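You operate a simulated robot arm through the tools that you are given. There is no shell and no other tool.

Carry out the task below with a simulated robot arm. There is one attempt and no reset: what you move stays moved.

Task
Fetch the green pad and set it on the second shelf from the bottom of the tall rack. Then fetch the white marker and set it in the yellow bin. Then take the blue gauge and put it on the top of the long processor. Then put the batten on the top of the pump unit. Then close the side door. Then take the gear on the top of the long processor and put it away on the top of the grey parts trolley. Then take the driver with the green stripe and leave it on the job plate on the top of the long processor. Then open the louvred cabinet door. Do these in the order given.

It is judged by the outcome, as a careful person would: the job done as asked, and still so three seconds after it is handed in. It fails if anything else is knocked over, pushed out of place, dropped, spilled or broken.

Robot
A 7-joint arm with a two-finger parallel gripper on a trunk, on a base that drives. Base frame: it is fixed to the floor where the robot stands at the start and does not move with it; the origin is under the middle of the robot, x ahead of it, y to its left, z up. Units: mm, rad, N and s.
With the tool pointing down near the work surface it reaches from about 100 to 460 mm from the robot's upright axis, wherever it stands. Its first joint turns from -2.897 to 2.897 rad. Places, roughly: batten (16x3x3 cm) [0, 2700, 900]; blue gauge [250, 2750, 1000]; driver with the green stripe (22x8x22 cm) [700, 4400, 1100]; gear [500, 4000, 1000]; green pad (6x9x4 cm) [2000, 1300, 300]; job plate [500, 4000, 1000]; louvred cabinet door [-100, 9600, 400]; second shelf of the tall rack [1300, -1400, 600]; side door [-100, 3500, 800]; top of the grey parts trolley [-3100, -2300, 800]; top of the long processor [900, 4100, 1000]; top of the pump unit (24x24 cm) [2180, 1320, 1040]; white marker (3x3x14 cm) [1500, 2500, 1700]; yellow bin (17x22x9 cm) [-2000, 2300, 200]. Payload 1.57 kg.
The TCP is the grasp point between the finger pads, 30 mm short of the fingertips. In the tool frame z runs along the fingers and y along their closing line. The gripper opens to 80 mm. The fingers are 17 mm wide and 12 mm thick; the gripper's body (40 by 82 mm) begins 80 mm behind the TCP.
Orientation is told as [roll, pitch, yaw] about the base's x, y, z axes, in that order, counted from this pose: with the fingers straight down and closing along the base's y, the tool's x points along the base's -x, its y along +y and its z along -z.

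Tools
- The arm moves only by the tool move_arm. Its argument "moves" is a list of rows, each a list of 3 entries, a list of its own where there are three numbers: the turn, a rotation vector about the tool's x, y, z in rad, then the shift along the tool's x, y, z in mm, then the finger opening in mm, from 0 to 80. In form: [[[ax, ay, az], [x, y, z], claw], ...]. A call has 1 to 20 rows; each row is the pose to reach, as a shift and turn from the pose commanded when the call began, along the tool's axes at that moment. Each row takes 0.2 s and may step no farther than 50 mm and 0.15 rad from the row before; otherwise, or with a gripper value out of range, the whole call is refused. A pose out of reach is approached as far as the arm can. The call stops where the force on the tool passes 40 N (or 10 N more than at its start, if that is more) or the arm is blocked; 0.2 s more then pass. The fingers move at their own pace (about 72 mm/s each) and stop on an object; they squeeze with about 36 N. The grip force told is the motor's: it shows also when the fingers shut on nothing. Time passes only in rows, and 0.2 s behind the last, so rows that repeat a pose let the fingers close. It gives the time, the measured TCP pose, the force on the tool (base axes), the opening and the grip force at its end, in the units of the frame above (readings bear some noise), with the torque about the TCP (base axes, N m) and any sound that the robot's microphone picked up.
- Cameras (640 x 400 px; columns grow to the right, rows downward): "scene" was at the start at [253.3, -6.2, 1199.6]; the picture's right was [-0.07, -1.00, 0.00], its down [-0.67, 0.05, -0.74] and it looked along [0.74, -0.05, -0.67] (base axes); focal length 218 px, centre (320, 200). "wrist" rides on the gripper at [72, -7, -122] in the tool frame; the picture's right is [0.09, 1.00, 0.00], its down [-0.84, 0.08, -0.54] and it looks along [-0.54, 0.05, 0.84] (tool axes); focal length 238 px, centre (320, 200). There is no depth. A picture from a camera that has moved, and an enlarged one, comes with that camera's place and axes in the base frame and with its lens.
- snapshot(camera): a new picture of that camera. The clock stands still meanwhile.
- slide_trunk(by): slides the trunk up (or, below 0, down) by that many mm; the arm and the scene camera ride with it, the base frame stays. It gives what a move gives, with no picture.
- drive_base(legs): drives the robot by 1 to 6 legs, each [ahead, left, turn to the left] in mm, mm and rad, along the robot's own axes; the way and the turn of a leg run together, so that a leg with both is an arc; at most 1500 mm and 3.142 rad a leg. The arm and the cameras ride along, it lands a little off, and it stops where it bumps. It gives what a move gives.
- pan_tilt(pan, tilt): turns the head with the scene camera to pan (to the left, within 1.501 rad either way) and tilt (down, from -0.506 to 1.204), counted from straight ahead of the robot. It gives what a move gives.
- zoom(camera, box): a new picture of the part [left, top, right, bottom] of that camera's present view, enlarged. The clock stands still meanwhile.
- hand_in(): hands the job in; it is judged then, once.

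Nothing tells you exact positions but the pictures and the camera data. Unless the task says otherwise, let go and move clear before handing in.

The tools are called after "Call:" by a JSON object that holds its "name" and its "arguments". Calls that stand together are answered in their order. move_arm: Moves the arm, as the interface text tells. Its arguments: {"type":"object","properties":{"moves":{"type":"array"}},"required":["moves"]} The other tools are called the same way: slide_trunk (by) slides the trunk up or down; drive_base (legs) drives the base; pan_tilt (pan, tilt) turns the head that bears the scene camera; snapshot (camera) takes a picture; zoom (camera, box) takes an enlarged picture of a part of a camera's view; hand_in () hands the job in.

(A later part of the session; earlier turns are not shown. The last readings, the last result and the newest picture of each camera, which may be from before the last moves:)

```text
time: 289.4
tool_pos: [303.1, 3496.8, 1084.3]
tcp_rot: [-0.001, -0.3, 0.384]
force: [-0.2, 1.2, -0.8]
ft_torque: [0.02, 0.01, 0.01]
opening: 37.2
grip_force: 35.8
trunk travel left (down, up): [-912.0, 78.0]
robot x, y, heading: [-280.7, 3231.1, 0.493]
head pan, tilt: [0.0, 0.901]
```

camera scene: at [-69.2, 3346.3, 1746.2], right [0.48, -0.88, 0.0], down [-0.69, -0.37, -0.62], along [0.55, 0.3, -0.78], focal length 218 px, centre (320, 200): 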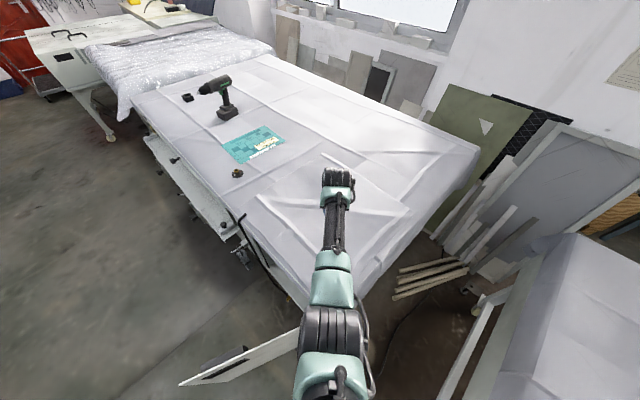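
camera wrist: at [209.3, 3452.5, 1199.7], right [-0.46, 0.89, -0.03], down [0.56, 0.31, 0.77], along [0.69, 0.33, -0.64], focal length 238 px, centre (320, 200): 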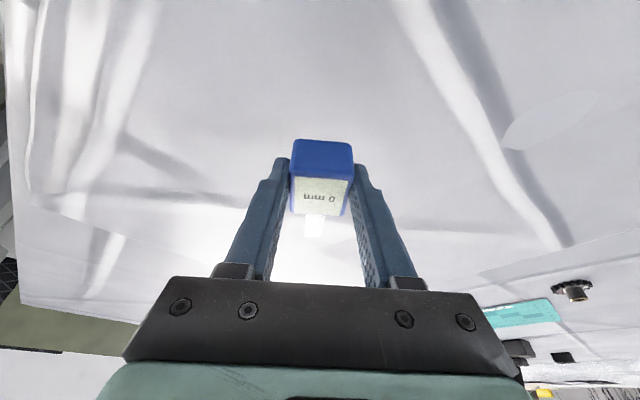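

Call:
{"name": "move_arm", "arguments": {"moves": [[[0, 0, 0], [0.6, 0, 1.9], 20], [[0, 0, 0], [1.2, 0, 3.8], 20], [[0, 0, 0], [1.8, 0, 5.7], 20], [[0, 0, 0], [2.4, 0, 7.6], 20], [[0, 0, 0], [3, 0, 9.5], 20], [[0, 0, 0], [3, 0, 9.5], 20]]}}

Call:
{"name": "snapshot", "arguments": {"camera": "wrist"}}

```text
time: 290.8
tool_pos: [302.2, 3499.4, 1075.4]
tcp_rot: [0.001, -0.301, 0.385]
force: [0.5, 0.1, -1.2]
ft_torque: [-0.03, -0.03, 0.01]
opening: 37.1
grip_force: 35.5
trunk travel left (down, up): [-912.0, 78.0]
robot x, y, heading: [-285.8, 3230.6, 0.498]
head pan, tilt: [0.0, 0.901]
```

```text
taken
camera wrist: at [209.2, 3453.0, 1169.8], right [-0.46, 0.89, -0.03], down [0.56, 0.31, 0.76], along [0.69, 0.33, -0.64], focal length 238 px, centre (320, 200)
```

wrist: 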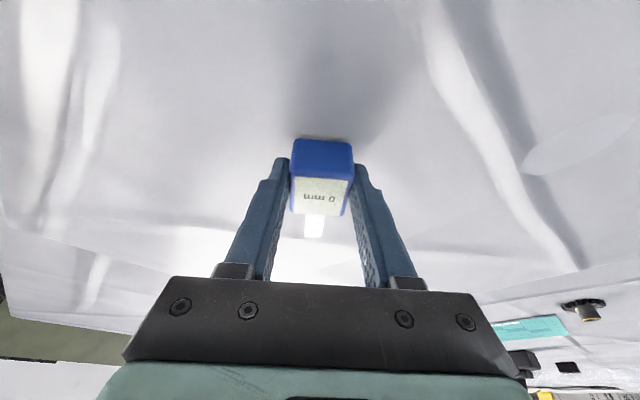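

The shadow meets the block: close to contact. Continuing gently.

Call:
{"name": "move_arm", "arguments": {"moves": [[[0, 0, 0], [0.45, 0, 1.4], 20], [[0, 0, 0], [0.9, 0, 2.9], 20], [[0, 0, 0], [1.3, 0, 4.3], 20], [[0, 0, 0], [1.8, 0, 5.7], 20], [[0, 0, 0], [1.8, 0, 5.7], 20]]}}

```text
time: 292.0
tool_pos: [304.3, 3498.2, 1069.8]
tcp_rot: [0.001, -0.302, 0.384]
force: [0.0, 0.0, 3.2]
ft_torque: [0.02, -0.03, 0.02]
opening: 37.2
grip_force: 36.1
trunk travel left (down, up): [-912.0, 78.0]
robot x, y, heading: [-287.0, 3234.2, 0.501]
head pan, tilt: [0.0, 0.901]
```

Call:
{"name": "move_arm", "arguments": {"moves": [[[0, 0, 0], [0.3, 0, 1], 20], [[0, 0, 0], [0.6, 0, 1.9], 20], [[0, 0, 0], [0.6, 0, 1.9], 20]]}}

```text
time: 292.8
tool_pos: [304.9, 3497.2, 1069.9]
tcp_rot: [0.0, -0.305, 0.384]
force: [1.9, -0.9, 10.6]
ft_torque: [-0.03, -0.05, 0.01]
opening: 37.4
grip_force: 36.4
trunk travel left (down, up): [-912.0, 78.0]
robot x, y, heading: [-282.0, 3228.8, 0.498]
head pan, tilt: [0.0, 0.901]
```

Contact (10 N): the gauge rests on the surface. Releasing and rising.

Call:
{"name": "move_arm", "arguments": {"moves": [[[0, 0, 0], [0, 0, -0.5], 42], [[0, 0, 0], [0, 0, -0.5], 50], [[0, 0, 0], [0, 0, -0.5], 62], [[0, 0, 0], [0, 0, -0.5], 70], [[0, 0, 0], [0, 0, -0.5], 70]]}}

Call:
{"name": "snapshot", "arguments": {"camera": "wrist"}}

Call:
{"name": "slide_trunk", "arguments": {"by": 78}}

Call:
{"name": "snapshot", "arguments": {"camera": "wrist"}}

```text
time: 294.0
tool_pos: [302.9, 3496.5, 1070.1]
tcp_rot: [0.001, -0.304, 0.385]
force: [1.0, -2.4, 13.9]
ft_torque: [0.07, 0.0, -0.02]
opening: 65.0
grip_force: 0.1
trunk travel left (down, up): [-912.0, 78.0]
robot x, y, heading: [-281.0, 3229.3, 0.5]
head pan, tilt: [0.0, 0.901]
```

```text
taken
camera wrist: at [208.2, 3451.5, 1163.8], right [-0.45, 0.89, -0.03], down [0.56, 0.31, 0.77], along [0.69, 0.33, -0.64], focal length 238 px, centre (320, 200)
```

wrist: 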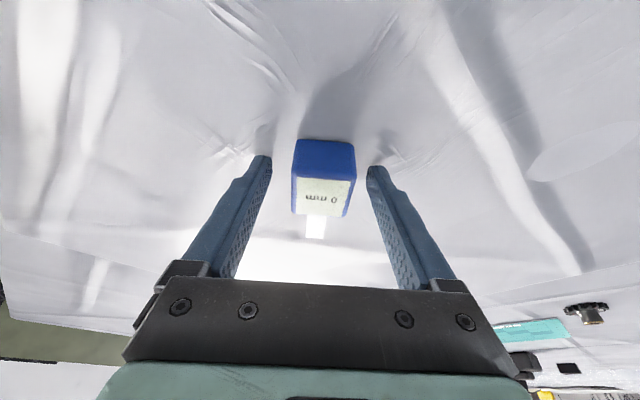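

```text
time: 295.1
tool_pos: [303.3, 3498.3, 1145.0]
tcp_rot: [-0.001, -0.302, 0.383]
force: [0.1, -0.1, 0.4]
ft_torque: [0.0, 0.02, 0.0]
opening: 69.8
grip_force: 0.1
trunk travel left (down, up): [-990.0, 0.0]
robot x, y, heading: [-283.8, 3229.7, 0.497]
head pan, tilt: [0.0, 0.901]
```

```text
taken
camera wrist: at [208.5, 3452.3, 1240.1], right [-0.45, 0.89, -0.03], down [0.56, 0.31, 0.76], along [0.69, 0.33, -0.64], focal length 238 px, centre (320, 200)
```

wrist: 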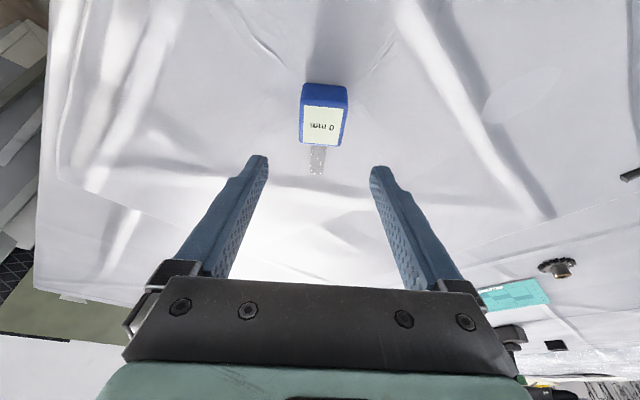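

The gauge stands on the long processor's top (the drape is real cloth, so I must be gentle with it). Now retract, back out and return to the batten.

Call:
{"name": "move_arm", "arguments": {"moves": [[[0, 0, 0], [37, 8, -11.4], 70], [[0, 0, 0], [74, 16, -22.9], 70], [[0, 0, 0], [111, 25, -34.3], 70], [[0, 0, 0], [148, 33, -45.8], 70], [[0, 0, 0], [184.9, 41, -57.2], 70], [[0, 0.1, 0], [184.9, 41, -57.2], 70], [[0, 0.2, 0], [184.9, 41, -57.2], 70], [[0, 0.3, 0], [184.9, 41, -57.2], 70]]}}

Call:
{"name": "drive_base", "arguments": {"legs": [[-530, 0, 0], [0, 0, -0.79]]}}

Call:
{"name": "pan_tilt", "arguments": {"pan": 0.0, "tilt": 0.8}}

Call:
{"name": "snapshot", "arguments": {"camera": "scene"}}

```text
time: 296.9
tool_pos: [107.7, 3464.2, 1145.1]
tcp_rot: [0.001, 0.001, 0.383]
force: [0.3, -0.3, -0.3]
ft_torque: [-0.01, 0.03, -0.01]
opening: 70.2
grip_force: 0.0
trunk travel left (down, up): [-990.0, 0.0]
robot x, y, heading: [-284.9, 3231.7, 0.493]
head pan, tilt: [0.0, 0.901]
```

```text
time: 302.1
tool_pos: [-305.8, 2863.3, 1144.4]
tcp_rot: [-0.001, 0.001, -0.401]
force: [-0.2, -0.2, 0.1]
ft_torque: [-0.01, 0.03, -0.02]
opening: 69.8
grip_force: 0.1
trunk travel left (down, up): [-990.0, 0.0]
robot x, y, heading: [-748.6, 2973.7, -0.289]
head pan, tilt: [0.0, 0.901]
```

```text
time: 302.8
tool_pos: [-305.9, 2864.3, 1145.4]
tcp_rot: [-0.002, -0.001, -0.401]
force: [-0.1, -0.2, -0.8]
ft_torque: [0.03, -0.02, -0.02]
opening: 69.8
grip_force: 0.0
trunk travel left (down, up): [-990.0, 0.0]
robot x, y, heading: [-750.6, 2975.6, -0.288]
head pan, tilt: [0.0, 0.799]
```

```text
taken
camera scene: at [-508.8, 2903.6, 1756.6], right [-0.28, -0.96, 0.0], down [-0.69, 0.2, -0.7], along [0.67, -0.2, -0.72], focal length 218 px, centre (320, 200)
```

scene: 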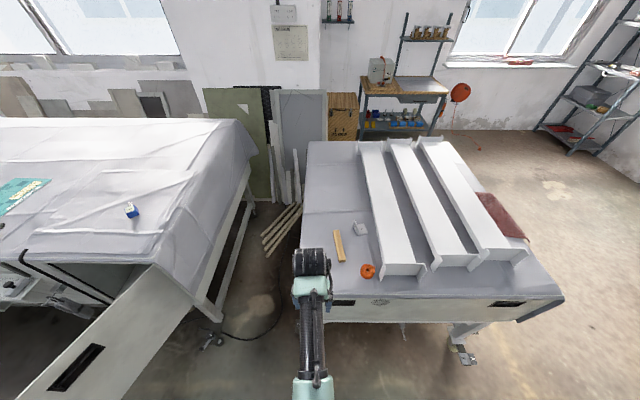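

The gauge stands fine. Zooming on the batten.

Call:
{"name": "zoom", "arguments": {"camera": "scene", "box": [300, 200, 420, 300]}}

```text
4.00 times, centred on (360, 250) of scene
camera zoom: at [-508.8, 2903.6, 1756.6], right [-0.28, -0.96, 0.0], down [-0.69, 0.2, -0.7], along [0.67, -0.2, -0.72], focal length 874 px, centre (160, 0)
```

zoom: 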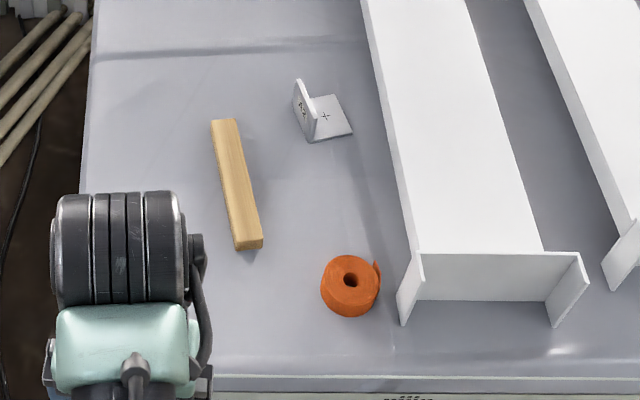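

Batten centre ≈ (-21, 2669), axis -0.18 rad, top ≈ z 927. Driving in and aligning the hand.

Call:
{"name": "drive_base", "arguments": {"legs": [[240, -105, -0.008]]}}

Call:
{"name": "move_arm", "arguments": {"moves": [[[0, 0, -0.11], [-35, 0, 20], 70], [[0, 0, -0.22], [-65, 0, 40], 70], [[0, 0, -0.22], [-65, 0, 60], 70]]}}

Call:
{"name": "snapshot", "arguments": {"camera": "wrist"}}

```text
time: 304.6
tool_pos: [-105.1, 2694.5, 1146.1]
tcp_rot: [0.0, 0.001, -0.405]
force: [-0.2, -0.4, 0.6]
ft_torque: [-0.01, 0.01, 0.03]
opening: 70.0
grip_force: 0.0
trunk travel left (down, up): [-990.0, 0.0]
robot x, y, heading: [-550.9, 2806.6, -0.295]
head pan, tilt: [0.0, 0.799]
```

```text
time: 305.4
tool_pos: [-43.2, 2667.3, 1084.3]
tcp_rot: [0.0, 0.0, -0.183]
force: [0.6, -0.2, 0.5]
ft_torque: [0.03, 0.0, 0.02]
opening: 70.1
grip_force: 0.0
trunk travel left (down, up): [-990.0, 0.0]
robot x, y, heading: [-544.5, 2810.6, -0.291]
head pan, tilt: [0.0, 0.799]
```

```text
taken
camera wrist: at [-115.7, 2673.7, 1206.6], right [0.09, 1.0, 0.0], down [0.84, -0.08, 0.54], along [0.54, -0.05, -0.84], focal length 238 px, centre (320, 200)
```

wrist: 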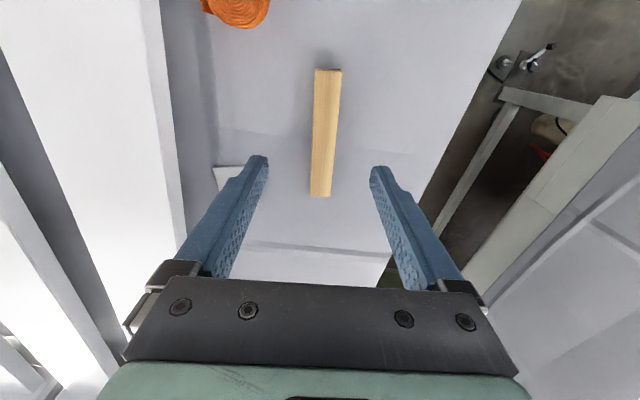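

Well aligned. Shifting 23 mm ahead, 6 mm left, then lowering with the trunk.

Call:
{"name": "move_arm", "arguments": {"moves": [[[0, 0, -0.02], [-12, 3, 0], 70], [[0, 0, -0.02], [-23, 6, 0], 70], [[0, 0, -0.02], [-23, 6, 0], 70]]}}

Call:
{"name": "slide_trunk", "arguments": {"by": -120}}

Call:
{"name": "snapshot", "arguments": {"camera": "wrist"}}

```text
time: 306.2
tool_pos: [-20.1, 2670.4, 1085.4]
tcp_rot: [0.0, 0.0, -0.168]
force: [0.3, 0.8, 0.0]
ft_torque: [-0.01, 0.02, -0.01]
opening: 70.1
grip_force: 0.0
trunk travel left (down, up): [-990.0, 0.0]
robot x, y, heading: [-547.9, 2808.7, -0.294]
head pan, tilt: [0.0, 0.799]
```

```text
time: 307.8
tool_pos: [-20.3, 2670.5, 964.8]
tcp_rot: [0.0, 0.0, -0.169]
force: [-0.6, -0.1, -0.4]
ft_torque: [-0.04, 0.02, 0.03]
opening: 70.1
grip_force: 0.0
trunk travel left (down, up): [-870.0, 120.0]
robot x, y, heading: [-543.2, 2806.3, -0.292]
head pan, tilt: [0.0, 0.799]
```

```text
taken
camera wrist: at [-92.2, 2674.8, 1086.6], right [0.07, 1.0, 0.0], down [0.84, -0.06, 0.54], along [0.54, -0.04, -0.84], focal length 238 px, centre (320, 200)
```

wrist: 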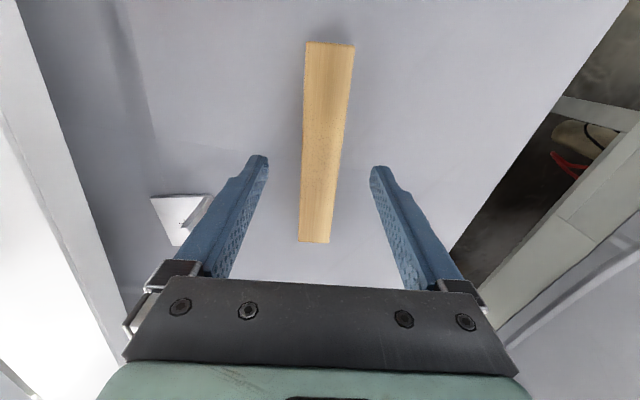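

Call:
{"name": "slide_trunk", "arguments": {"by": -32}}

Call:
{"name": "move_arm", "arguments": {"moves": [[[0, 0, 0], [0, 0, 0], 50], [[0, 0, 0], [0, 0, 0], 35], [[0, 0, 0], [0, 0, 0], 20], [[0, 0, 0], [0, 0, 0], 15], [[0, 0, 0], [0, 0, 0], 15], [[0, 0, 0], [0, 0, 0], 15]]}}

Call:
{"name": "snapshot", "arguments": {"camera": "wrist"}}

```text
time: 308.5
tool_pos: [-20.2, 2669.5, 932.8]
tcp_rot: [0.001, 0.0, -0.166]
force: [0.1, -1.0, -0.1]
ft_torque: [0.01, -0.03, -0.03]
opening: 70.2
grip_force: 0.0
trunk travel left (down, up): [-838.0, 152.0]
robot x, y, heading: [-545.2, 2809.8, -0.297]
head pan, tilt: [0.0, 0.799]
```

```text
time: 309.9
tool_pos: [-20.7, 2669.1, 932.9]
tcp_rot: [0.001, 0.0, -0.168]
force: [0.2, -0.4, 0.1]
ft_torque: [0.0, 0.02, 0.04]
opening: 28.9
grip_force: 35.9
trunk travel left (down, up): [-838.0, 152.0]
robot x, y, heading: [-546.4, 2806.2, -0.296]
head pan, tilt: [0.0, 0.799]
```

```text
taken
camera wrist: at [-92.2, 2674.7, 1054.6], right [0.07, 1.0, 0.0], down [0.84, -0.06, 0.54], along [0.54, -0.04, -0.84], focal length 238 px, centre (320, 200)
```

wrist: 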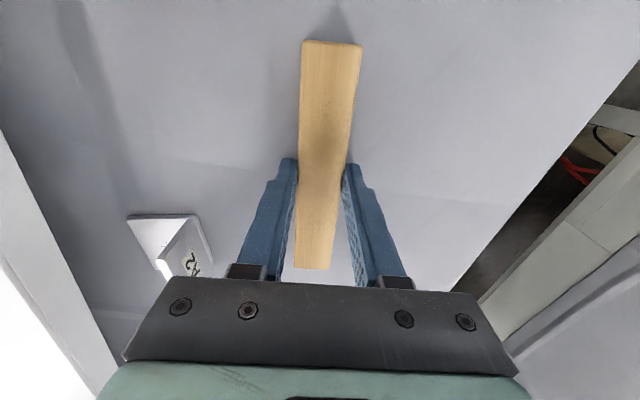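

Gripped (29 mm). Lifting with the trunk and checking.

Call:
{"name": "slide_trunk", "arguments": {"by": 15}}

Call:
{"name": "slide_trunk", "arguments": {"by": 135}}

Call:
{"name": "snapshot", "arguments": {"camera": "wrist"}}

```text
time: 310.6
tool_pos: [-20.3, 2669.8, 947.0]
tcp_rot: [0.001, 0.0, -0.168]
force: [-0.1, -0.5, -0.1]
ft_torque: [0.04, 0.0, 0.01]
opening: 28.8
grip_force: 35.6
trunk travel left (down, up): [-853.0, 137.0]
robot x, y, heading: [-546.7, 2812.2, -0.292]
head pan, tilt: [0.0, 0.799]
```

```text
time: 312.2
tool_pos: [-21.4, 2668.8, 1082.3]
tcp_rot: [0.001, 0.0, -0.169]
force: [-0.1, 0.1, -0.3]
ft_torque: [-0.01, -0.01, 0.02]
opening: 29.1
grip_force: 35.6
trunk travel left (down, up): [-988.0, 2.0]
robot x, y, heading: [-546.4, 2807.3, -0.293]
head pan, tilt: [0.0, 0.799]
```

```text
taken
camera wrist: at [-92.1, 2674.7, 1204.5], right [0.07, 1.0, 0.0], down [0.84, -0.06, 0.54], along [0.54, -0.04, -0.84], focal length 238 px, centre (320, 200)
```

wrist: 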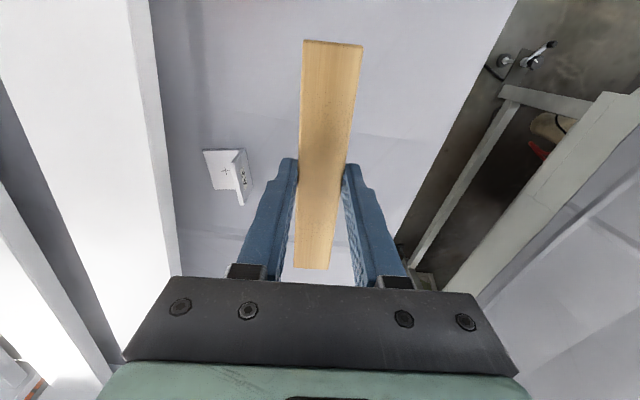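

Batten secure. I retract a little and drive round the front of the machine to the bench with the pump unit.

Call:
{"name": "move_arm", "arguments": {"moves": [[[0, 0, 0], [45, 0, 0], 15], [[0, 0, 0], [90, 0, 0], 15]]}}

Call:
{"name": "drive_base", "arguments": {"legs": [[-250, 0, 0], [0, 0, -1.571], [1450, 0, 0], [0, 0, 1.571]]}}

Call:
{"name": "drive_base", "arguments": {"legs": [[1150, 0, 0], [1150, 0, 0]]}}

Call:
{"name": "pan_tilt", "arguments": {"pan": 0.4, "tilt": 0.4}}

Call:
{"name": "snapshot", "arguments": {"camera": "scene"}}

```text
time: 312.8
tool_pos: [-110.4, 2685.0, 1083.4]
tcp_rot: [-0.002, 0.001, -0.168]
force: [0.9, -0.1, 0.1]
ft_torque: [0.03, 0.0, -0.02]
opening: 29.0
grip_force: 36.0
trunk travel left (down, up): [-988.0, 2.0]
robot x, y, heading: [-547.2, 2806.7, -0.297]
head pan, tilt: [0.0, 0.799]
```

```text
time: 329.1
tool_pos: [-806.0, 1340.0, 1082.8]
tcp_rot: [0.0, 0.002, -0.202]
force: [-0.3, 1.0, -0.8]
ft_torque: [0.02, -0.01, 0.0]
opening: 29.0
grip_force: 36.0
trunk travel left (down, up): [-988.0, 2.0]
robot x, y, heading: [-1236.9, 1479.9, -0.328]
head pan, tilt: [0.0, 0.799]
```

```text
time: 340.4
tool_pos: [1368.3, 649.6, 1083.2]
tcp_rot: [0.0, 0.0, -0.175]
force: [0.2, 0.1, -0.9]
ft_torque: [0.0, 0.01, 0.0]
opening: 28.6
grip_force: 35.8
trunk travel left (down, up): [-988.0, 2.0]
robot x, y, heading: [930.3, 775.8, -0.304]
head pan, tilt: [0.0, 0.799]
```

```text
time: 341.2
tool_pos: [1367.4, 649.2, 1081.7]
tcp_rot: [0.001, 0.0, -0.175]
force: [0.0, 0.1, -0.2]
ft_torque: [-0.01, -0.01, -0.01]
opening: 29.1
grip_force: 35.8
trunk travel left (down, up): [-988.0, 2.0]
robot x, y, heading: [930.2, 778.1, -0.303]
head pan, tilt: [0.4, 0.4]
```

```text
taken
camera scene: at [1184.7, 734.0, 1789.6], right [0.1, -1.0, 0.0], down [-0.39, -0.04, -0.92], along [0.92, 0.09, -0.39], focal length 218 px, centre (320, 200)
```

scene: 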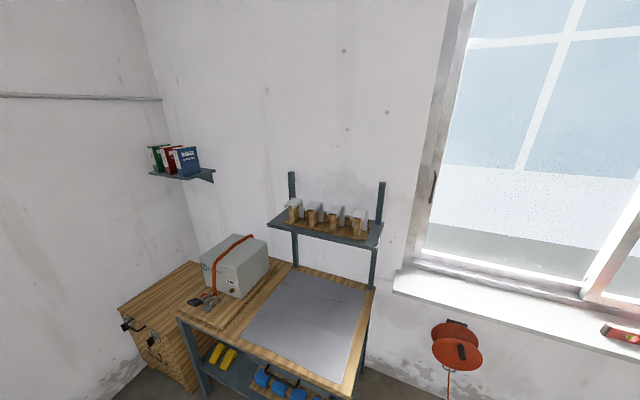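

Call:
{"name": "zoom", "arguments": {"camera": "scene", "box": [170, 210, 310, 330]}}

```text
3.33 times, centred on (240, 270) of scene
camera zoom: at [1184.7, 734.0, 1789.6], right [0.1, -1.0, 0.0], down [-0.39, -0.04, -0.92], along [0.92, 0.09, -0.39], focal length 728 px, centre (587, -33)
```

zoom: 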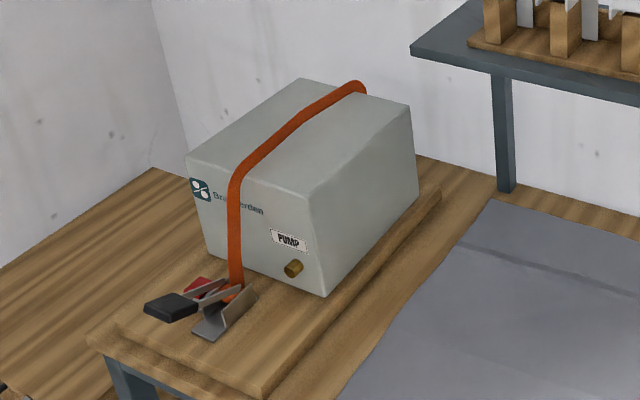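

The strap lies flat over the pump's top at ~42% from the left, so the batten goes on the wider right half, along the depth: target ≈ (2167, 1274). I raise the batten and move in front of the bench.

Call:
{"name": "move_arm", "arguments": {"moves": [[[0, 0, 0], [0, 0, -40], 15], [[0, 0, 0], [0, 0, -80], 15], [[0, 0, 0], [0, 0, -80], 15]]}}

Call:
{"name": "drive_base", "arguments": {"legs": [[0, 820, 0.008], [200, 0, 0]]}}

Call:
{"name": "pan_tilt", "arguments": {"pan": 0.0, "tilt": 0.6}}

Call:
{"name": "snapshot", "arguments": {"camera": "scene"}}

```text
time: 342.0
tool_pos: [1366.6, 649.6, 1160.8]
tcp_rot: [-0.001, 0.003, -0.176]
force: [0.0, 0.0, -1.1]
ft_torque: [0.0, 0.02, 0.04]
opening: 28.9
grip_force: 35.2
trunk travel left (down, up): [-988.0, 2.0]
robot x, y, heading: [929.4, 776.2, -0.302]
head pan, tilt: [0.4, 0.4]
```

```text
time: 347.6
tool_pos: [1790.9, 1390.4, 1161.1]
tcp_rot: [0.001, -0.001, -0.15]
force: [0.1, -0.5, -0.6]
ft_torque: [-0.03, 0.01, 0.01]
opening: 28.8
grip_force: 36.3
trunk travel left (down, up): [-988.0, 2.0]
robot x, y, heading: [1350.8, 1507.8, -0.28]
head pan, tilt: [0.4, 0.4]
```

```text
time: 348.4
tool_pos: [1791.2, 1390.4, 1161.0]
tcp_rot: [0.0, 0.0, -0.153]
force: [-0.3, 0.0, -0.4]
ft_torque: [0.02, -0.01, 0.01]
opening: 29.1
grip_force: 36.0
trunk travel left (down, up): [-988.0, 2.0]
robot x, y, heading: [1351.4, 1508.6, -0.279]
head pan, tilt: [0.0, 0.6]
```

```text
taken
camera scene: at [1599.5, 1435.1, 1771.5], right [-0.28, -0.96, 0.0], down [-0.54, 0.16, -0.83], along [0.79, -0.23, -0.56], focal length 218 px, centre (320, 200)
```

scene: 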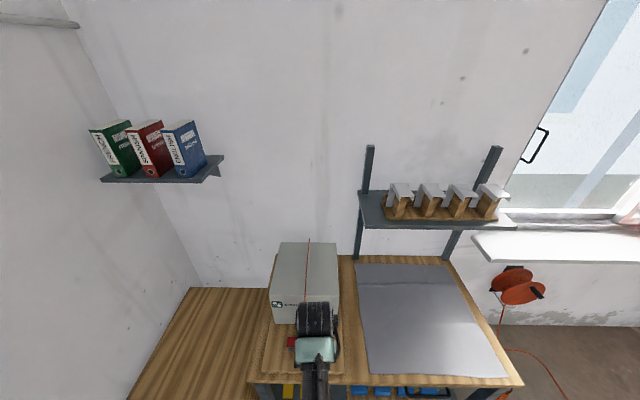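

Call:
{"name": "zoom", "arguments": {"camera": "scene", "box": [250, 220, 370, 320]}}

```text
4.00 times, centred on (310, 270) of scene
camera zoom: at [1599.5, 1435.1, 1771.5], right [-0.28, -0.96, 0.0], down [-0.54, 0.16, -0.83], along [0.79, -0.23, -0.56], focal length 874 px, centre (360, -80)
```

zoom: 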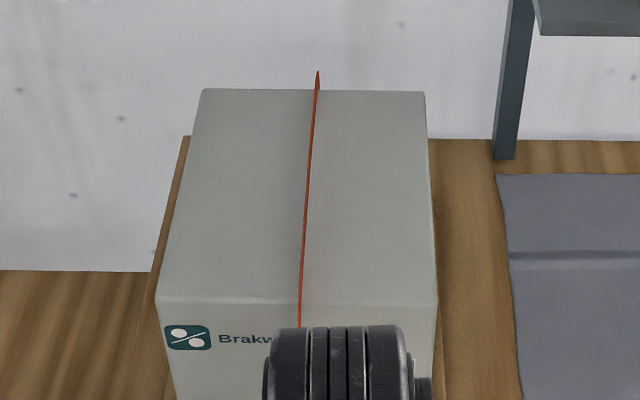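

Pump top is at z≈1038, centre (2181, 1324), strap on the middle line. Target for the batten centre: (2163, 1267). Driving 265 mm closer.

Call:
{"name": "drive_base", "arguments": {"legs": [[150, -10, -0.01], [115, 0, 0]]}}

Call:
{"name": "pan_tilt", "arguments": {"pan": 0.0, "tilt": 0.9}}

Call:
{"name": "snapshot", "arguments": {"camera": "scene"}}

Call:
{"name": "snapshot", "arguments": {"camera": "wrist"}}

```text
time: 350.6
tool_pos: [2042.4, 1302.6, 1160.8]
tcp_rot: [0.001, -0.001, -0.16]
force: [0.5, 0.4, -1.0]
ft_torque: [0.02, 0.01, 0.01]
opening: 28.6
grip_force: 36.6
trunk travel left (down, up): [-988.0, 2.0]
robot x, y, heading: [1605.8, 1421.3, -0.287]
head pan, tilt: [0.0, 0.6]
```

```text
time: 351.4
tool_pos: [2042.4, 1301.8, 1159.4]
tcp_rot: [0.002, 0.002, -0.158]
force: [0.3, -0.3, -1.0]
ft_torque: [-0.02, 0.02, -0.04]
opening: 28.8
grip_force: 36.0
trunk travel left (down, up): [-988.0, 2.0]
robot x, y, heading: [1606.2, 1425.4, -0.287]
head pan, tilt: [0.0, 0.901]
```

```text
taken
camera scene: at [1840.2, 1351.8, 1746.7], right [-0.28, -0.96, 0.0], down [-0.75, 0.22, -0.62], along [0.6, -0.18, -0.78], focal length 218 px, centre (320, 200)
```

scene: 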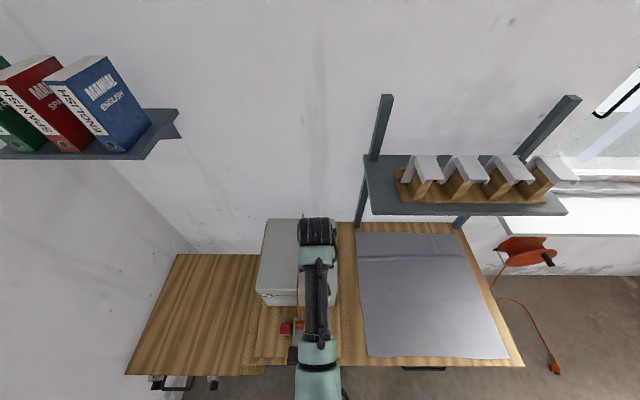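

```text
taken
camera wrist: at [1971.2, 1306.6, 1282.1], right [0.07, 1.0, 0.0], down [0.84, -0.06, 0.54], along [0.54, -0.04, -0.84], focal length 238 px, centre (320, 200)
```

wrist: 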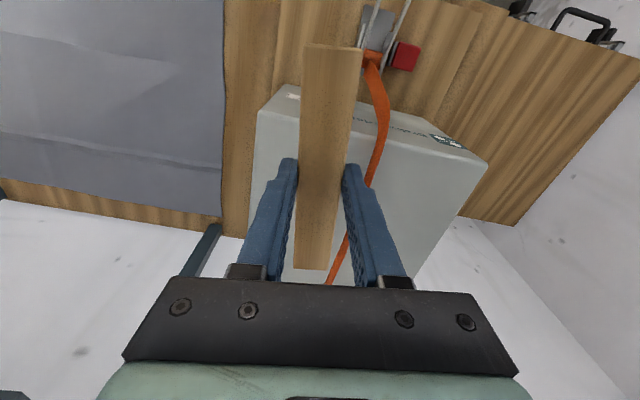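

Moving over the right half and squaring the batten to the box.

Call:
{"name": "move_arm", "arguments": {"moves": [[[0, 0, 0.05], [-42, -5, 0], 15], [[0, 0, 0.1], [-84, -10, 0], 15], [[0, 0, 0.142], [-124.6, -15.6, 0], 15], [[0, 0, 0.142], [-124.6, -15.6, 0], 15]]}}

Call:
{"name": "snapshot", "arguments": {"camera": "wrist"}}

Call:
{"name": "snapshot", "arguments": {"camera": "scene"}}

```text
time: 352.4
tool_pos: [2164.2, 1265.9, 1161.6]
tcp_rot: [0.0, 0.001, -0.301]
force: [0.3, 0.0, -0.5]
ft_torque: [-0.04, 0.02, 0.02]
opening: 28.9
grip_force: 35.4
trunk travel left (down, up): [-988.0, 2.0]
robot x, y, heading: [1607.0, 1420.8, -0.289]
head pan, tilt: [0.0, 0.901]
```

```text
taken
camera wrist: at [2093.1, 1280.1, 1283.4], right [0.21, 0.98, 0.0], down [0.82, -0.17, 0.54], along [0.53, -0.11, -0.84], focal length 238 px, centre (320, 200)
```

wrist: 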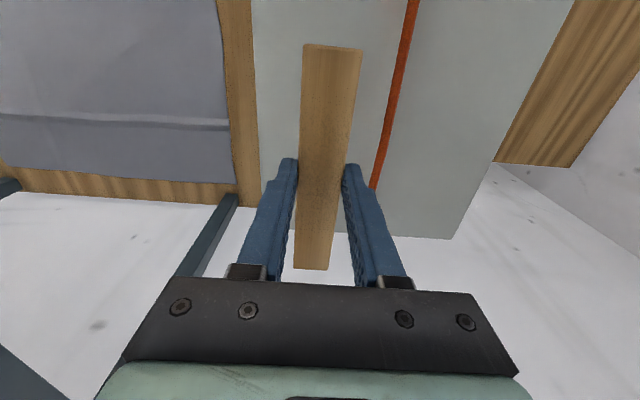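

```text
taken
camera scene: at [1839.6, 1352.0, 1746.7], right [-0.28, -0.96, 0.0], down [-0.75, 0.22, -0.62], along [0.6, -0.18, -0.78], focal length 218 px, centre (320, 200)
```

scene: 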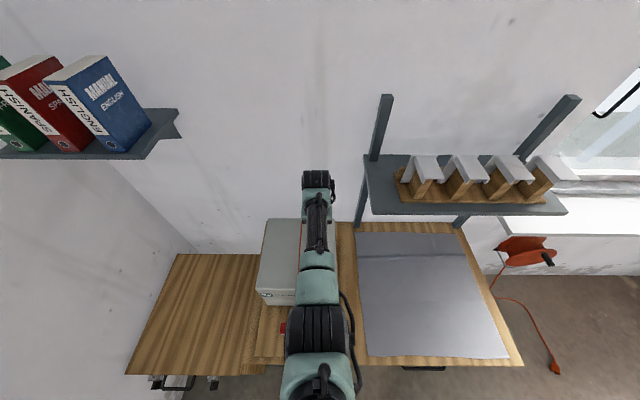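

The batten sits between strap and right edge with room all round. Lowering.

Call:
{"name": "slide_trunk", "arguments": {"by": -70}}

Call:
{"name": "move_arm", "arguments": {"moves": [[[0, 0, 0], [0, 0, 3], 15], [[0, 0, 0], [0, 0, 6], 15], [[0, 0, 0], [0, 0, 9], 15], [[0, 0, 0], [0, 0, 9], 15]]}}

Call:
{"name": "snapshot", "arguments": {"camera": "wrist"}}

```text
time: 353.5
tool_pos: [2162.5, 1265.0, 1090.0]
tcp_rot: [-0.001, 0.0, -0.301]
force: [0.9, 0.1, -0.7]
ft_torque: [0.0, -0.01, -0.03]
opening: 28.8
grip_force: 35.8
trunk travel left (down, up): [-918.0, 72.0]
robot x, y, heading: [1602.6, 1420.6, -0.288]
head pan, tilt: [0.0, 0.901]
```

```text
time: 354.5
tool_pos: [2163.1, 1265.5, 1081.9]
tcp_rot: [-0.001, -0.001, -0.301]
force: [0.6, 0.5, -0.4]
ft_torque: [-0.01, -0.04, 0.01]
opening: 28.9
grip_force: 36.2
trunk travel left (down, up): [-918.0, 72.0]
robot x, y, heading: [1600.0, 1420.4, -0.287]
head pan, tilt: [0.0, 0.901]
```

```text
taken
camera wrist: at [2092.8, 1280.4, 1203.4], right [0.21, 0.98, 0.0], down [0.82, -0.17, 0.54], along [0.53, -0.11, -0.84], focal length 238 px, centre (320, 200)
```

wrist: 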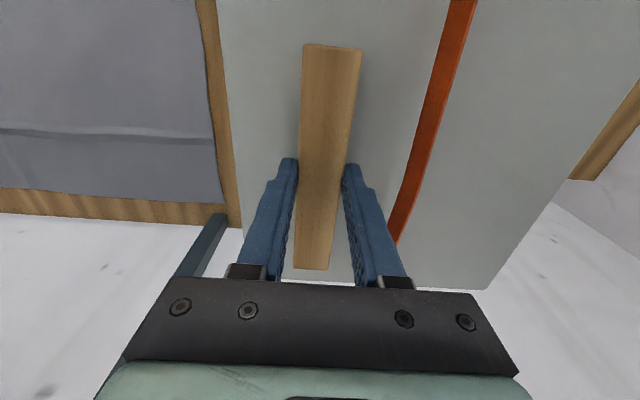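

Call:
{"name": "move_arm", "arguments": {"moves": [[[0, 0, 0], [0, 0, 1.5], 15], [[0, 0, 0], [0, 0, 3], 15], [[0, 0, 0], [0, 0, 4.5], 15], [[0, 0, 0], [0, 0, 6], 15], [[0, 0, 0], [0, 0, 6], 15]]}}

Call:
{"name": "move_arm", "arguments": {"moves": [[[0, 0, 0], [0, 0, 1.5], 15], [[0, 0, 0], [0, 0, 3], 15], [[0, 0, 0], [0, 0, 3], 15]]}}

```text
time: 355.7
tool_pos: [2163.3, 1266.1, 1076.9]
tcp_rot: [0.002, 0.001, -0.301]
force: [-0.2, -0.2, 1.5]
ft_torque: [-0.02, -0.13, 0.01]
opening: 29.1
grip_force: 36.2
trunk travel left (down, up): [-918.0, 72.0]
robot x, y, heading: [1603.2, 1423.5, -0.286]
head pan, tilt: [0.0, 0.901]
```

```text
time: 356.5
tool_pos: [2163.6, 1265.6, 1077.1]
tcp_rot: [0.0, -0.005, -0.301]
force: [-1.9, -0.5, 19.6]
ft_torque: [0.23, 0.77, -0.01]
opening: 28.8
grip_force: 35.8
trunk travel left (down, up): [-918.0, 72.0]
robot x, y, heading: [1607.3, 1422.9, -0.289]
head pan, tilt: [0.0, 0.901]
```

Contact. Relieving 2 mm and opening gently.

Call:
{"name": "move_arm", "arguments": {"moves": [[[0, 0, 0], [0, 0, -2], 20], [[0, 0, 0], [0, 0, -2], 34], [[0, 0, 0], [0, 0, -2], 42], [[0, 0, 0], [0, 0, -2], 50], [[0, 0, 0], [0, 0, -2], 50]]}}

Call:
{"name": "snapshot", "arguments": {"camera": "wrist"}}

Call:
{"name": "slide_trunk", "arguments": {"by": 72}}

Call:
{"name": "snapshot", "arguments": {"camera": "wrist"}}

```text
time: 357.7
tool_pos: [2161.5, 1265.7, 1075.7]
tcp_rot: [-0.002, 0.0, -0.302]
force: [-1.0, 0.0, 0.4]
ft_torque: [-0.01, 0.03, 0.02]
opening: 49.8
grip_force: 0.1
trunk travel left (down, up): [-918.0, 72.0]
robot x, y, heading: [1608.3, 1421.1, -0.29]
head pan, tilt: [0.0, 0.901]
```

```text
taken
camera wrist: at [2092.4, 1280.5, 1196.9], right [0.21, 0.98, 0.0], down [0.82, -0.17, 0.54], along [0.53, -0.11, -0.84], focal length 238 px, centre (320, 200)
```

wrist: 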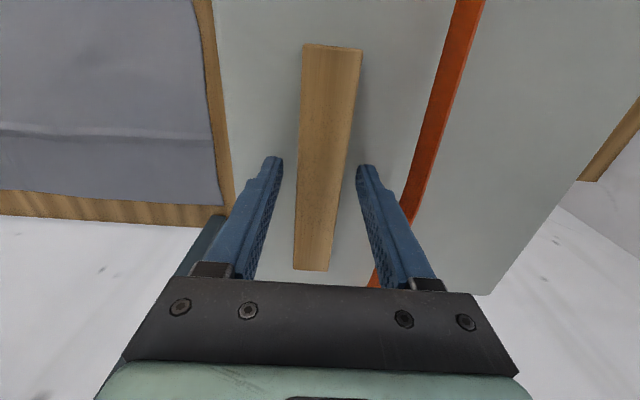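

```text
time: 358.8
tool_pos: [2163.0, 1265.2, 1147.3]
tcp_rot: [0.001, 0.001, -0.302]
force: [0.0, 0.1, 0.0]
ft_torque: [0.01, -0.02, 0.02]
opening: 49.9
grip_force: 0.1
trunk travel left (down, up): [-990.0, 0.0]
robot x, y, heading: [1603.0, 1421.9, -0.29]
head pan, tilt: [0.0, 0.901]
```

```text
taken
camera wrist: at [2092.7, 1280.5, 1268.8], right [0.21, 0.98, 0.0], down [0.82, -0.17, 0.54], along [0.53, -0.11, -0.84], focal length 238 px, centre (320, 200)
```

wrist: 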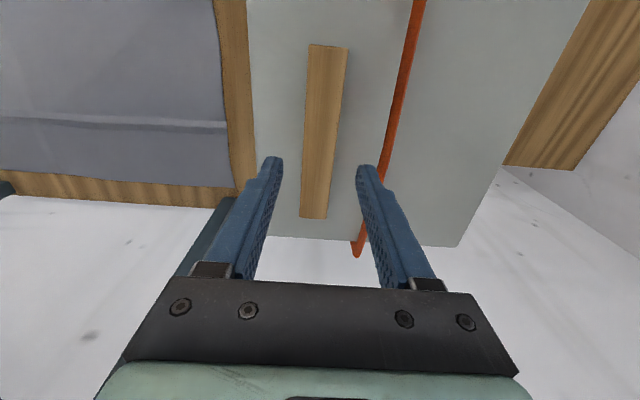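

The batten lies flat on the pump unit's top. Next, the side door. I retract, back away and return to the left corridor.

Call:
{"name": "move_arm", "arguments": {"moves": [[[0, 0, 0], [45, 0, 0], 40], [[0, 0, 0], [90, 0, 0], 20], [[0, 0, 0], [130, 0, 0], 0]]}}

Call:
{"name": "drive_base", "arguments": {"legs": [[-450, 0, 0]]}}

Call:
{"name": "snapshot", "arguments": {"camera": "scene"}}

Call:
{"name": "drive_base", "arguments": {"legs": [[0, -755, 0], [-1150, 0, 0], [-1150, 0, 0], [0, 0, 1.563], [1400, 0, 0], [300, 0, 0]]}}

Call:
{"name": "pan_tilt", "arguments": {"pan": -0.5, "tilt": 0.5}}

Call:
{"name": "snapshot", "arguments": {"camera": "scene"}}

```text
time: 359.6
tool_pos: [2038.9, 1305.4, 1145.6]
tcp_rot: [0.001, 0.0, -0.302]
force: [-1.0, 0.0, 0.3]
ft_torque: [-0.02, -0.03, 0.0]
opening: 0.2
grip_force: 20.2
trunk travel left (down, up): [-990.0, 0.0]
robot x, y, heading: [1605.4, 1420.3, -0.296]
head pan, tilt: [0.0, 0.901]
```

```text
time: 362.3
tool_pos: [1611.7, 1431.9, 1146.0]
tcp_rot: [-0.001, 0.001, -0.297]
force: [0.8, -0.1, -0.3]
ft_torque: [-0.04, 0.06, 0.0]
opening: 0.1
grip_force: 21.2
trunk travel left (down, up): [-990.0, 0.0]
robot x, y, heading: [1177.1, 1547.2, -0.285]
head pan, tilt: [0.0, 0.901]
```

```text
taken
camera scene: at [1411.8, 1478.5, 1748.6], right [-0.28, -0.96, 0.0], down [-0.75, 0.22, -0.62], along [0.6, -0.17, -0.78], focal length 218 px, centre (320, 200)
```

scene: 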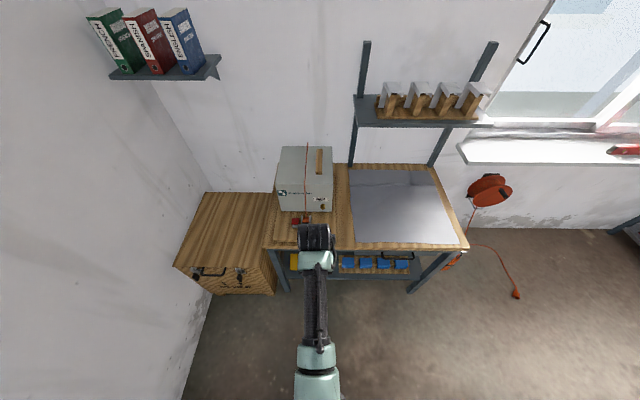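

```text
time: 389.5
tool_pos: [-612.8, 3557.0, 1146.9]
tcp_rot: [0.0, 0.0, 1.243]
force: [-0.8, 0.3, 0.1]
ft_torque: [-0.01, -0.03, -0.03]
opening: 0.0
grip_force: 21.2
trunk travel left (down, up): [-990.0, 0.0]
robot x, y, heading: [-743.5, 3124.6, 1.261]
head pan, tilt: [0.0, 0.901]
```

```text
time: 390.4
tool_pos: [-615.4, 3557.8, 1146.6]
tcp_rot: [-0.001, -0.001, 1.242]
force: [0.4, -0.3, -0.7]
ft_torque: [0.01, 0.02, 0.04]
opening: 0.0
grip_force: 21.8
trunk travel left (down, up): [-990.0, 0.0]
robot x, y, heading: [-743.5, 3128.7, 1.255]
head pan, tilt: [-0.499, 0.499]
```

```text
taken
camera scene: at [-624.8, 3349.9, 1782.6], right [0.69, -0.73, 0.0], down [-0.35, -0.33, -0.88], along [0.64, 0.6, -0.48], focal length 218 px, centre (320, 200)
```

scene: 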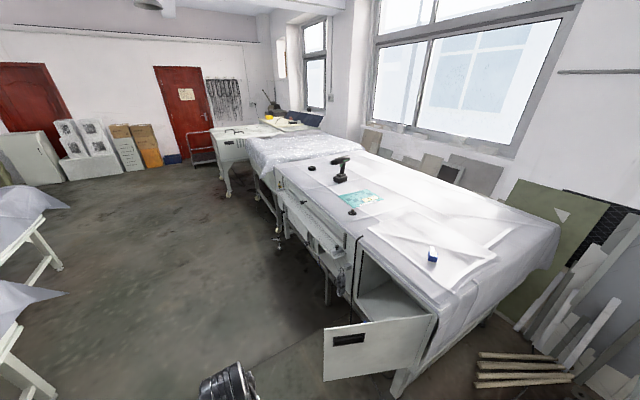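

The batten is visible on the pump. The side door is open at the near-left corner; zooming to measure it.

Call:
{"name": "zoom", "arguments": {"camera": "scene", "box": [300, 220, 460, 400]}}

Call:
{"name": "pan_tilt", "arguments": {"pan": -0.7, "tilt": 0.8}}

Call:
{"name": "snapshot", "arguments": {"camera": "scene"}}

```text
2.22 times, centred on (380, 310) of scene
camera zoom: at [-624.8, 3349.9, 1782.6], right [0.69, -0.73, 0.0], down [-0.35, -0.33, -0.88], along [0.64, 0.6, -0.48], focal length 485 px, centre (187, -44)
```

zoom: 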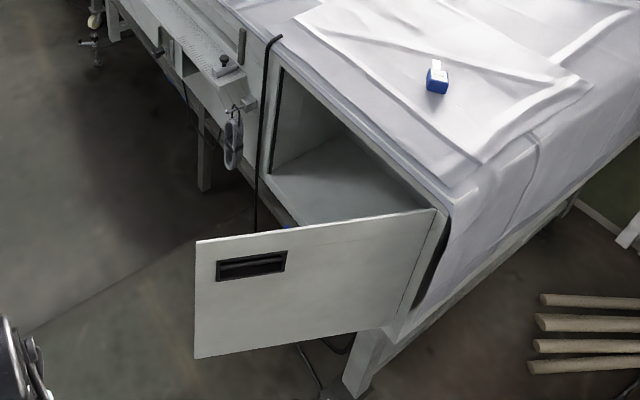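

```text
time: 391.2
tool_pos: [-614.6, 3557.5, 1146.8]
tcp_rot: [0.0, 0.001, 1.244]
force: [0.6, 0.2, 0.6]
ft_torque: [0.02, -0.02, 0.03]
opening: 0.0
grip_force: 21.6
trunk travel left (down, up): [-990.0, 0.0]
robot x, y, heading: [-742.7, 3123.9, 1.255]
head pan, tilt: [-0.7, 0.799]
```

```text
taken
camera scene: at [-622.2, 3330.5, 1756.7], right [0.53, -0.85, 0.0], down [-0.61, -0.38, -0.7], along [0.59, 0.37, -0.72], focal length 218 px, centre (320, 200)
```

scene: 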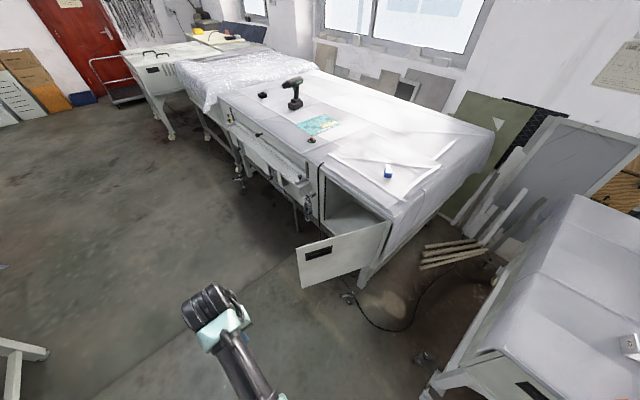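

I'll stand left of the door's free end, facing the machine, and sweep the door shut with the closed fingers as a downward stick. First drive up the corridor with the hand high above the door.

Call:
{"name": "drive_base", "arguments": {"legs": [[620, 0, 0], [0, 0, -1.553]]}}

Call:
{"name": "pan_tilt", "arguments": {"pan": -0.2, "tilt": 1.0}}

Call:
{"name": "snapshot", "arguments": {"camera": "scene"}}

```text
time: 398.5
tool_pos: [-119.1, 3584.1, 1145.4]
tcp_rot: [0.001, 0.001, -0.322]
force: [0.2, 0.2, -0.8]
ft_torque: [0.02, 0.0, -0.03]
opening: 0.1
grip_force: 22.1
trunk travel left (down, up): [-990.0, 0.0]
robot x, y, heading: [-552.7, 3709.8, -0.31]
head pan, tilt: [-0.7, 0.799]
```

```text
time: 399.4
tool_pos: [-120.4, 3583.7, 1147.1]
tcp_rot: [0.0, 0.0, -0.324]
force: [-0.4, 0.3, -0.1]
ft_torque: [0.03, -0.02, 0.02]
opening: 0.0
grip_force: 21.4
trunk travel left (down, up): [-990.0, 0.0]
robot x, y, heading: [-554.1, 3708.3, -0.308]
head pan, tilt: [-0.201, 1.0]
```

```text
taken
camera scene: at [-329.8, 3625.7, 1741.5], right [-0.49, -0.87, 0.0], down [-0.73, 0.41, -0.54], along [0.47, -0.26, -0.84], focal length 218 px, centre (320, 200)
```

scene: 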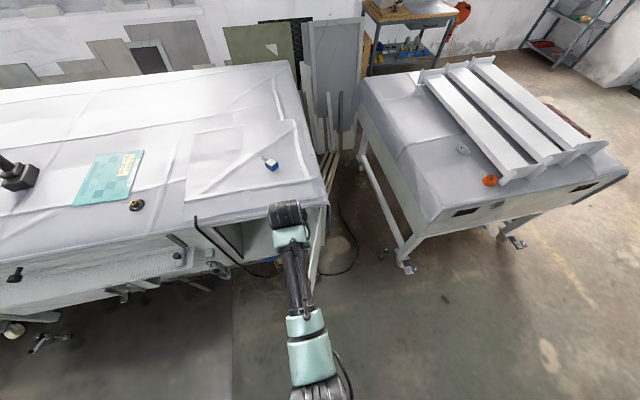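

Call:
{"name": "zoom", "arguments": {"camera": "scene", "box": [180, 160, 400, 320]}}

```text
2.50 times, centred on (290, 240) of scene
camera zoom: at [-329.8, 3625.7, 1741.5], right [-0.49, -0.87, 0.0], down [-0.73, 0.41, -0.54], along [0.47, -0.26, -0.84], focal length 546 px, centre (395, 100)
```

zoom: 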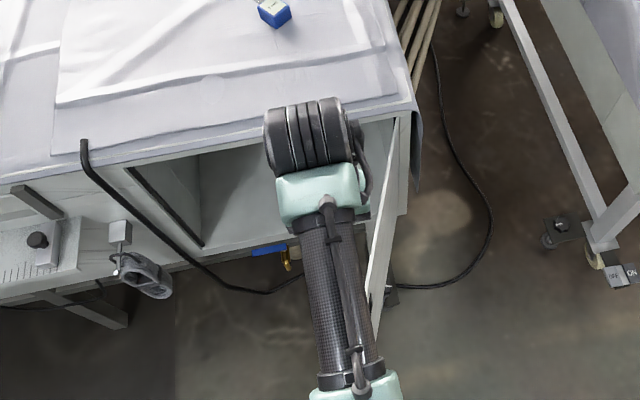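

Moving the base 75 mm closer and bringing the hand to the near (outer) side of the door, still high.

Call:
{"name": "drive_base", "arguments": {"legs": [[70, 0, 0.011]]}}

Call:
{"name": "move_arm", "arguments": {"moves": [[[0, 0, 0], [35, -30, 0], 0], [[0, 0, 0], [70, -60, 0], 0], [[0, 0, 0], [105, -90, 0], 0], [[0, 0, 0], [135, -120, 0], 0], [[0, 0, 0], [155, -135, 0], 0], [[0, 0, 0], [155, -135, 0], 0]]}}

Call:
{"name": "snapshot", "arguments": {"camera": "scene"}}

Call:
{"name": "snapshot", "arguments": {"camera": "wrist"}}

```text
time: 400.4
tool_pos: [-53.3, 3569.1, 1145.7]
tcp_rot: [0.0, -0.001, -0.313]
force: [-0.4, 0.0, 0.3]
ft_torque: [0.0, -0.03, -0.02]
opening: 0.1
grip_force: 21.7
trunk travel left (down, up): [-990.0, 0.0]
robot x, y, heading: [-481.6, 3692.7, -0.3]
head pan, tilt: [-0.201, 1.0]
```

```text
time: 401.8
tool_pos: [-241.5, 3487.0, 1145.9]
tcp_rot: [0.0, 0.0, -0.311]
force: [-0.1, 0.7, 0.5]
ft_torque: [0.01, 0.01, -0.02]
opening: 0.0
grip_force: 21.3
trunk travel left (down, up): [-990.0, 0.0]
robot x, y, heading: [-486.5, 3694.3, -0.3]
head pan, tilt: [-0.201, 1.0]
```

```text
taken
camera scene: at [-261.5, 3607.4, 1741.4], right [-0.48, -0.88, 0.0], down [-0.74, 0.4, -0.54], along [0.47, -0.26, -0.84], focal length 218 px, centre (320, 200)
```

scene: 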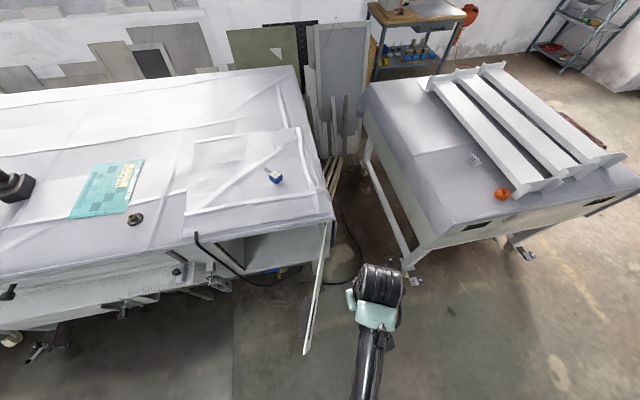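

```text
taken
camera wrist: at [-311.5, 3502.6, 1267.2], right [0.22, 0.98, 0.0], down [0.82, -0.18, 0.54], along [0.53, -0.12, -0.84], focal length 238 px, centre (320, 200)
```

wrist: 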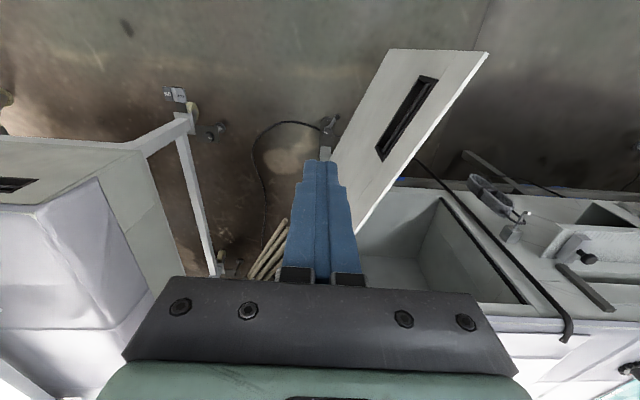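

The hand is on the outer side of the door. Lowering so the fingers overlap the door's upper part (hand body stays above its top).

Call:
{"name": "slide_trunk", "arguments": {"by": -190}}

Call:
{"name": "snapshot", "arguments": {"camera": "wrist"}}

Call:
{"name": "snapshot", "arguments": {"camera": "scene"}}

```text
time: 403.9
tool_pos: [-240.4, 3486.6, 955.6]
tcp_rot: [0.0, 0.003, -0.312]
force: [-0.6, 0.0, 0.2]
ft_torque: [0.03, 0.0, 0.02]
opening: 0.1
grip_force: 21.5
trunk travel left (down, up): [-800.0, 190.0]
robot x, y, heading: [-487.7, 3690.1, -0.293]
head pan, tilt: [-0.201, 1.0]
```

```text
taken
camera wrist: at [-311.4, 3502.8, 1077.2], right [0.22, 0.98, 0.0], down [0.82, -0.18, 0.54], along [0.53, -0.12, -0.84], focal length 238 px, centre (320, 200)
```

wrist: 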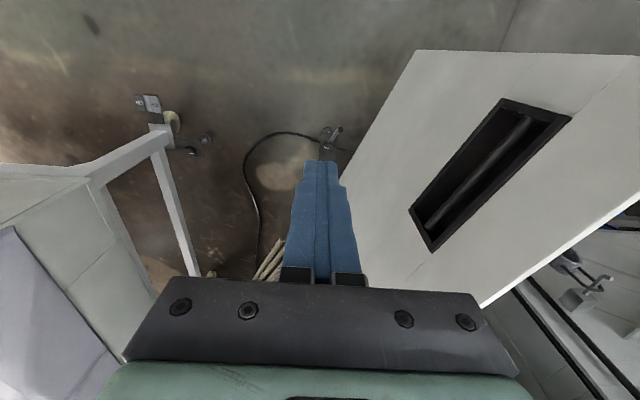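

```text
taken
camera scene: at [-261.9, 3607.4, 1551.5], right [-0.48, -0.88, 0.0], down [-0.74, 0.4, -0.54], along [0.47, -0.26, -0.84], focal length 218 px, centre (320, 200)
```

scene: 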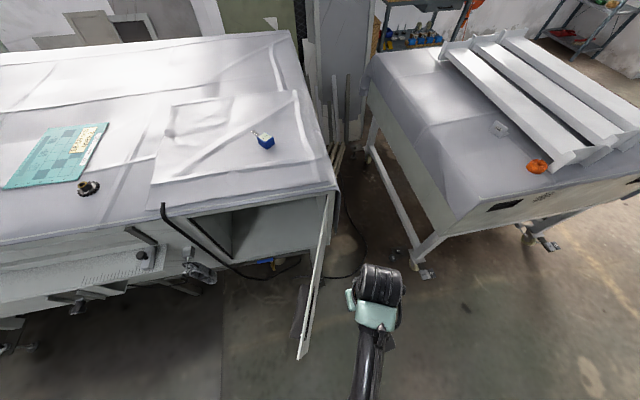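

Door top confirmed at z≈986 and the handle recess is below my fingertips. Sweeping: first contact and a gentle push.

Call:
{"name": "move_arm", "arguments": {"moves": [[[0, 0, 0], [0, 25, 0], 0], [[0, 0, 0], [0, 50, 0], 0], [[0, 0, 0], [0, 72, 0], 0], [[0, 0, 0], [0, 90, 0], 0], [[0, 0, 0], [0, 103, 0], 0], [[0, 0, 0], [-2, 115, 0], 0], [[0, 0, 0], [-6, 127, 0], 0], [[0, 0, 0], [-10, 139, 0], 0], [[0, 0, 0], [-14, 149, 0], 0], [[0, 0, 0], [-19, 159, 0], 0]]}}

Call:
{"name": "snapshot", "arguments": {"camera": "wrist"}}

Call:
{"name": "snapshot", "arguments": {"camera": "scene"}}

```text
time: 406.1
tool_pos: [-174.9, 3633.8, 955.4]
tcp_rot: [-0.001, 0.002, -0.312]
force: [0.0, 0.5, -0.1]
ft_torque: [0.01, 0.04, 0.03]
opening: 0.0
grip_force: 21.3
trunk travel left (down, up): [-800.0, 190.0]
robot x, y, heading: [-484.4, 3691.0, -0.299]
head pan, tilt: [-0.201, 1.0]
```

```text
taken
camera wrist: at [-245.1, 3648.9, 1077.3], right [0.22, 0.98, 0.0], down [0.82, -0.18, 0.54], along [0.53, -0.12, -0.84], focal length 238 px, centre (320, 200)
```

wrist: 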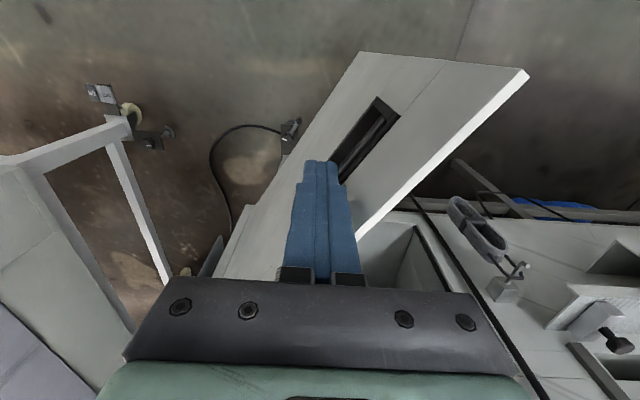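

```text
taken
camera scene: at [-261.7, 3607.5, 1551.4], right [-0.48, -0.88, 0.0], down [-0.74, 0.4, -0.54], along [0.47, -0.26, -0.84], focal length 218 px, centre (320, 200)
```

scene: 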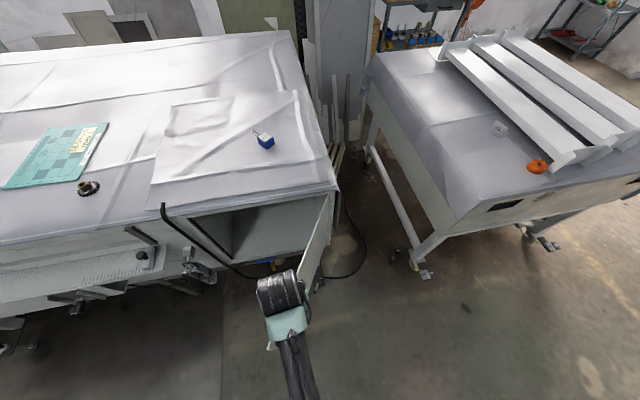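

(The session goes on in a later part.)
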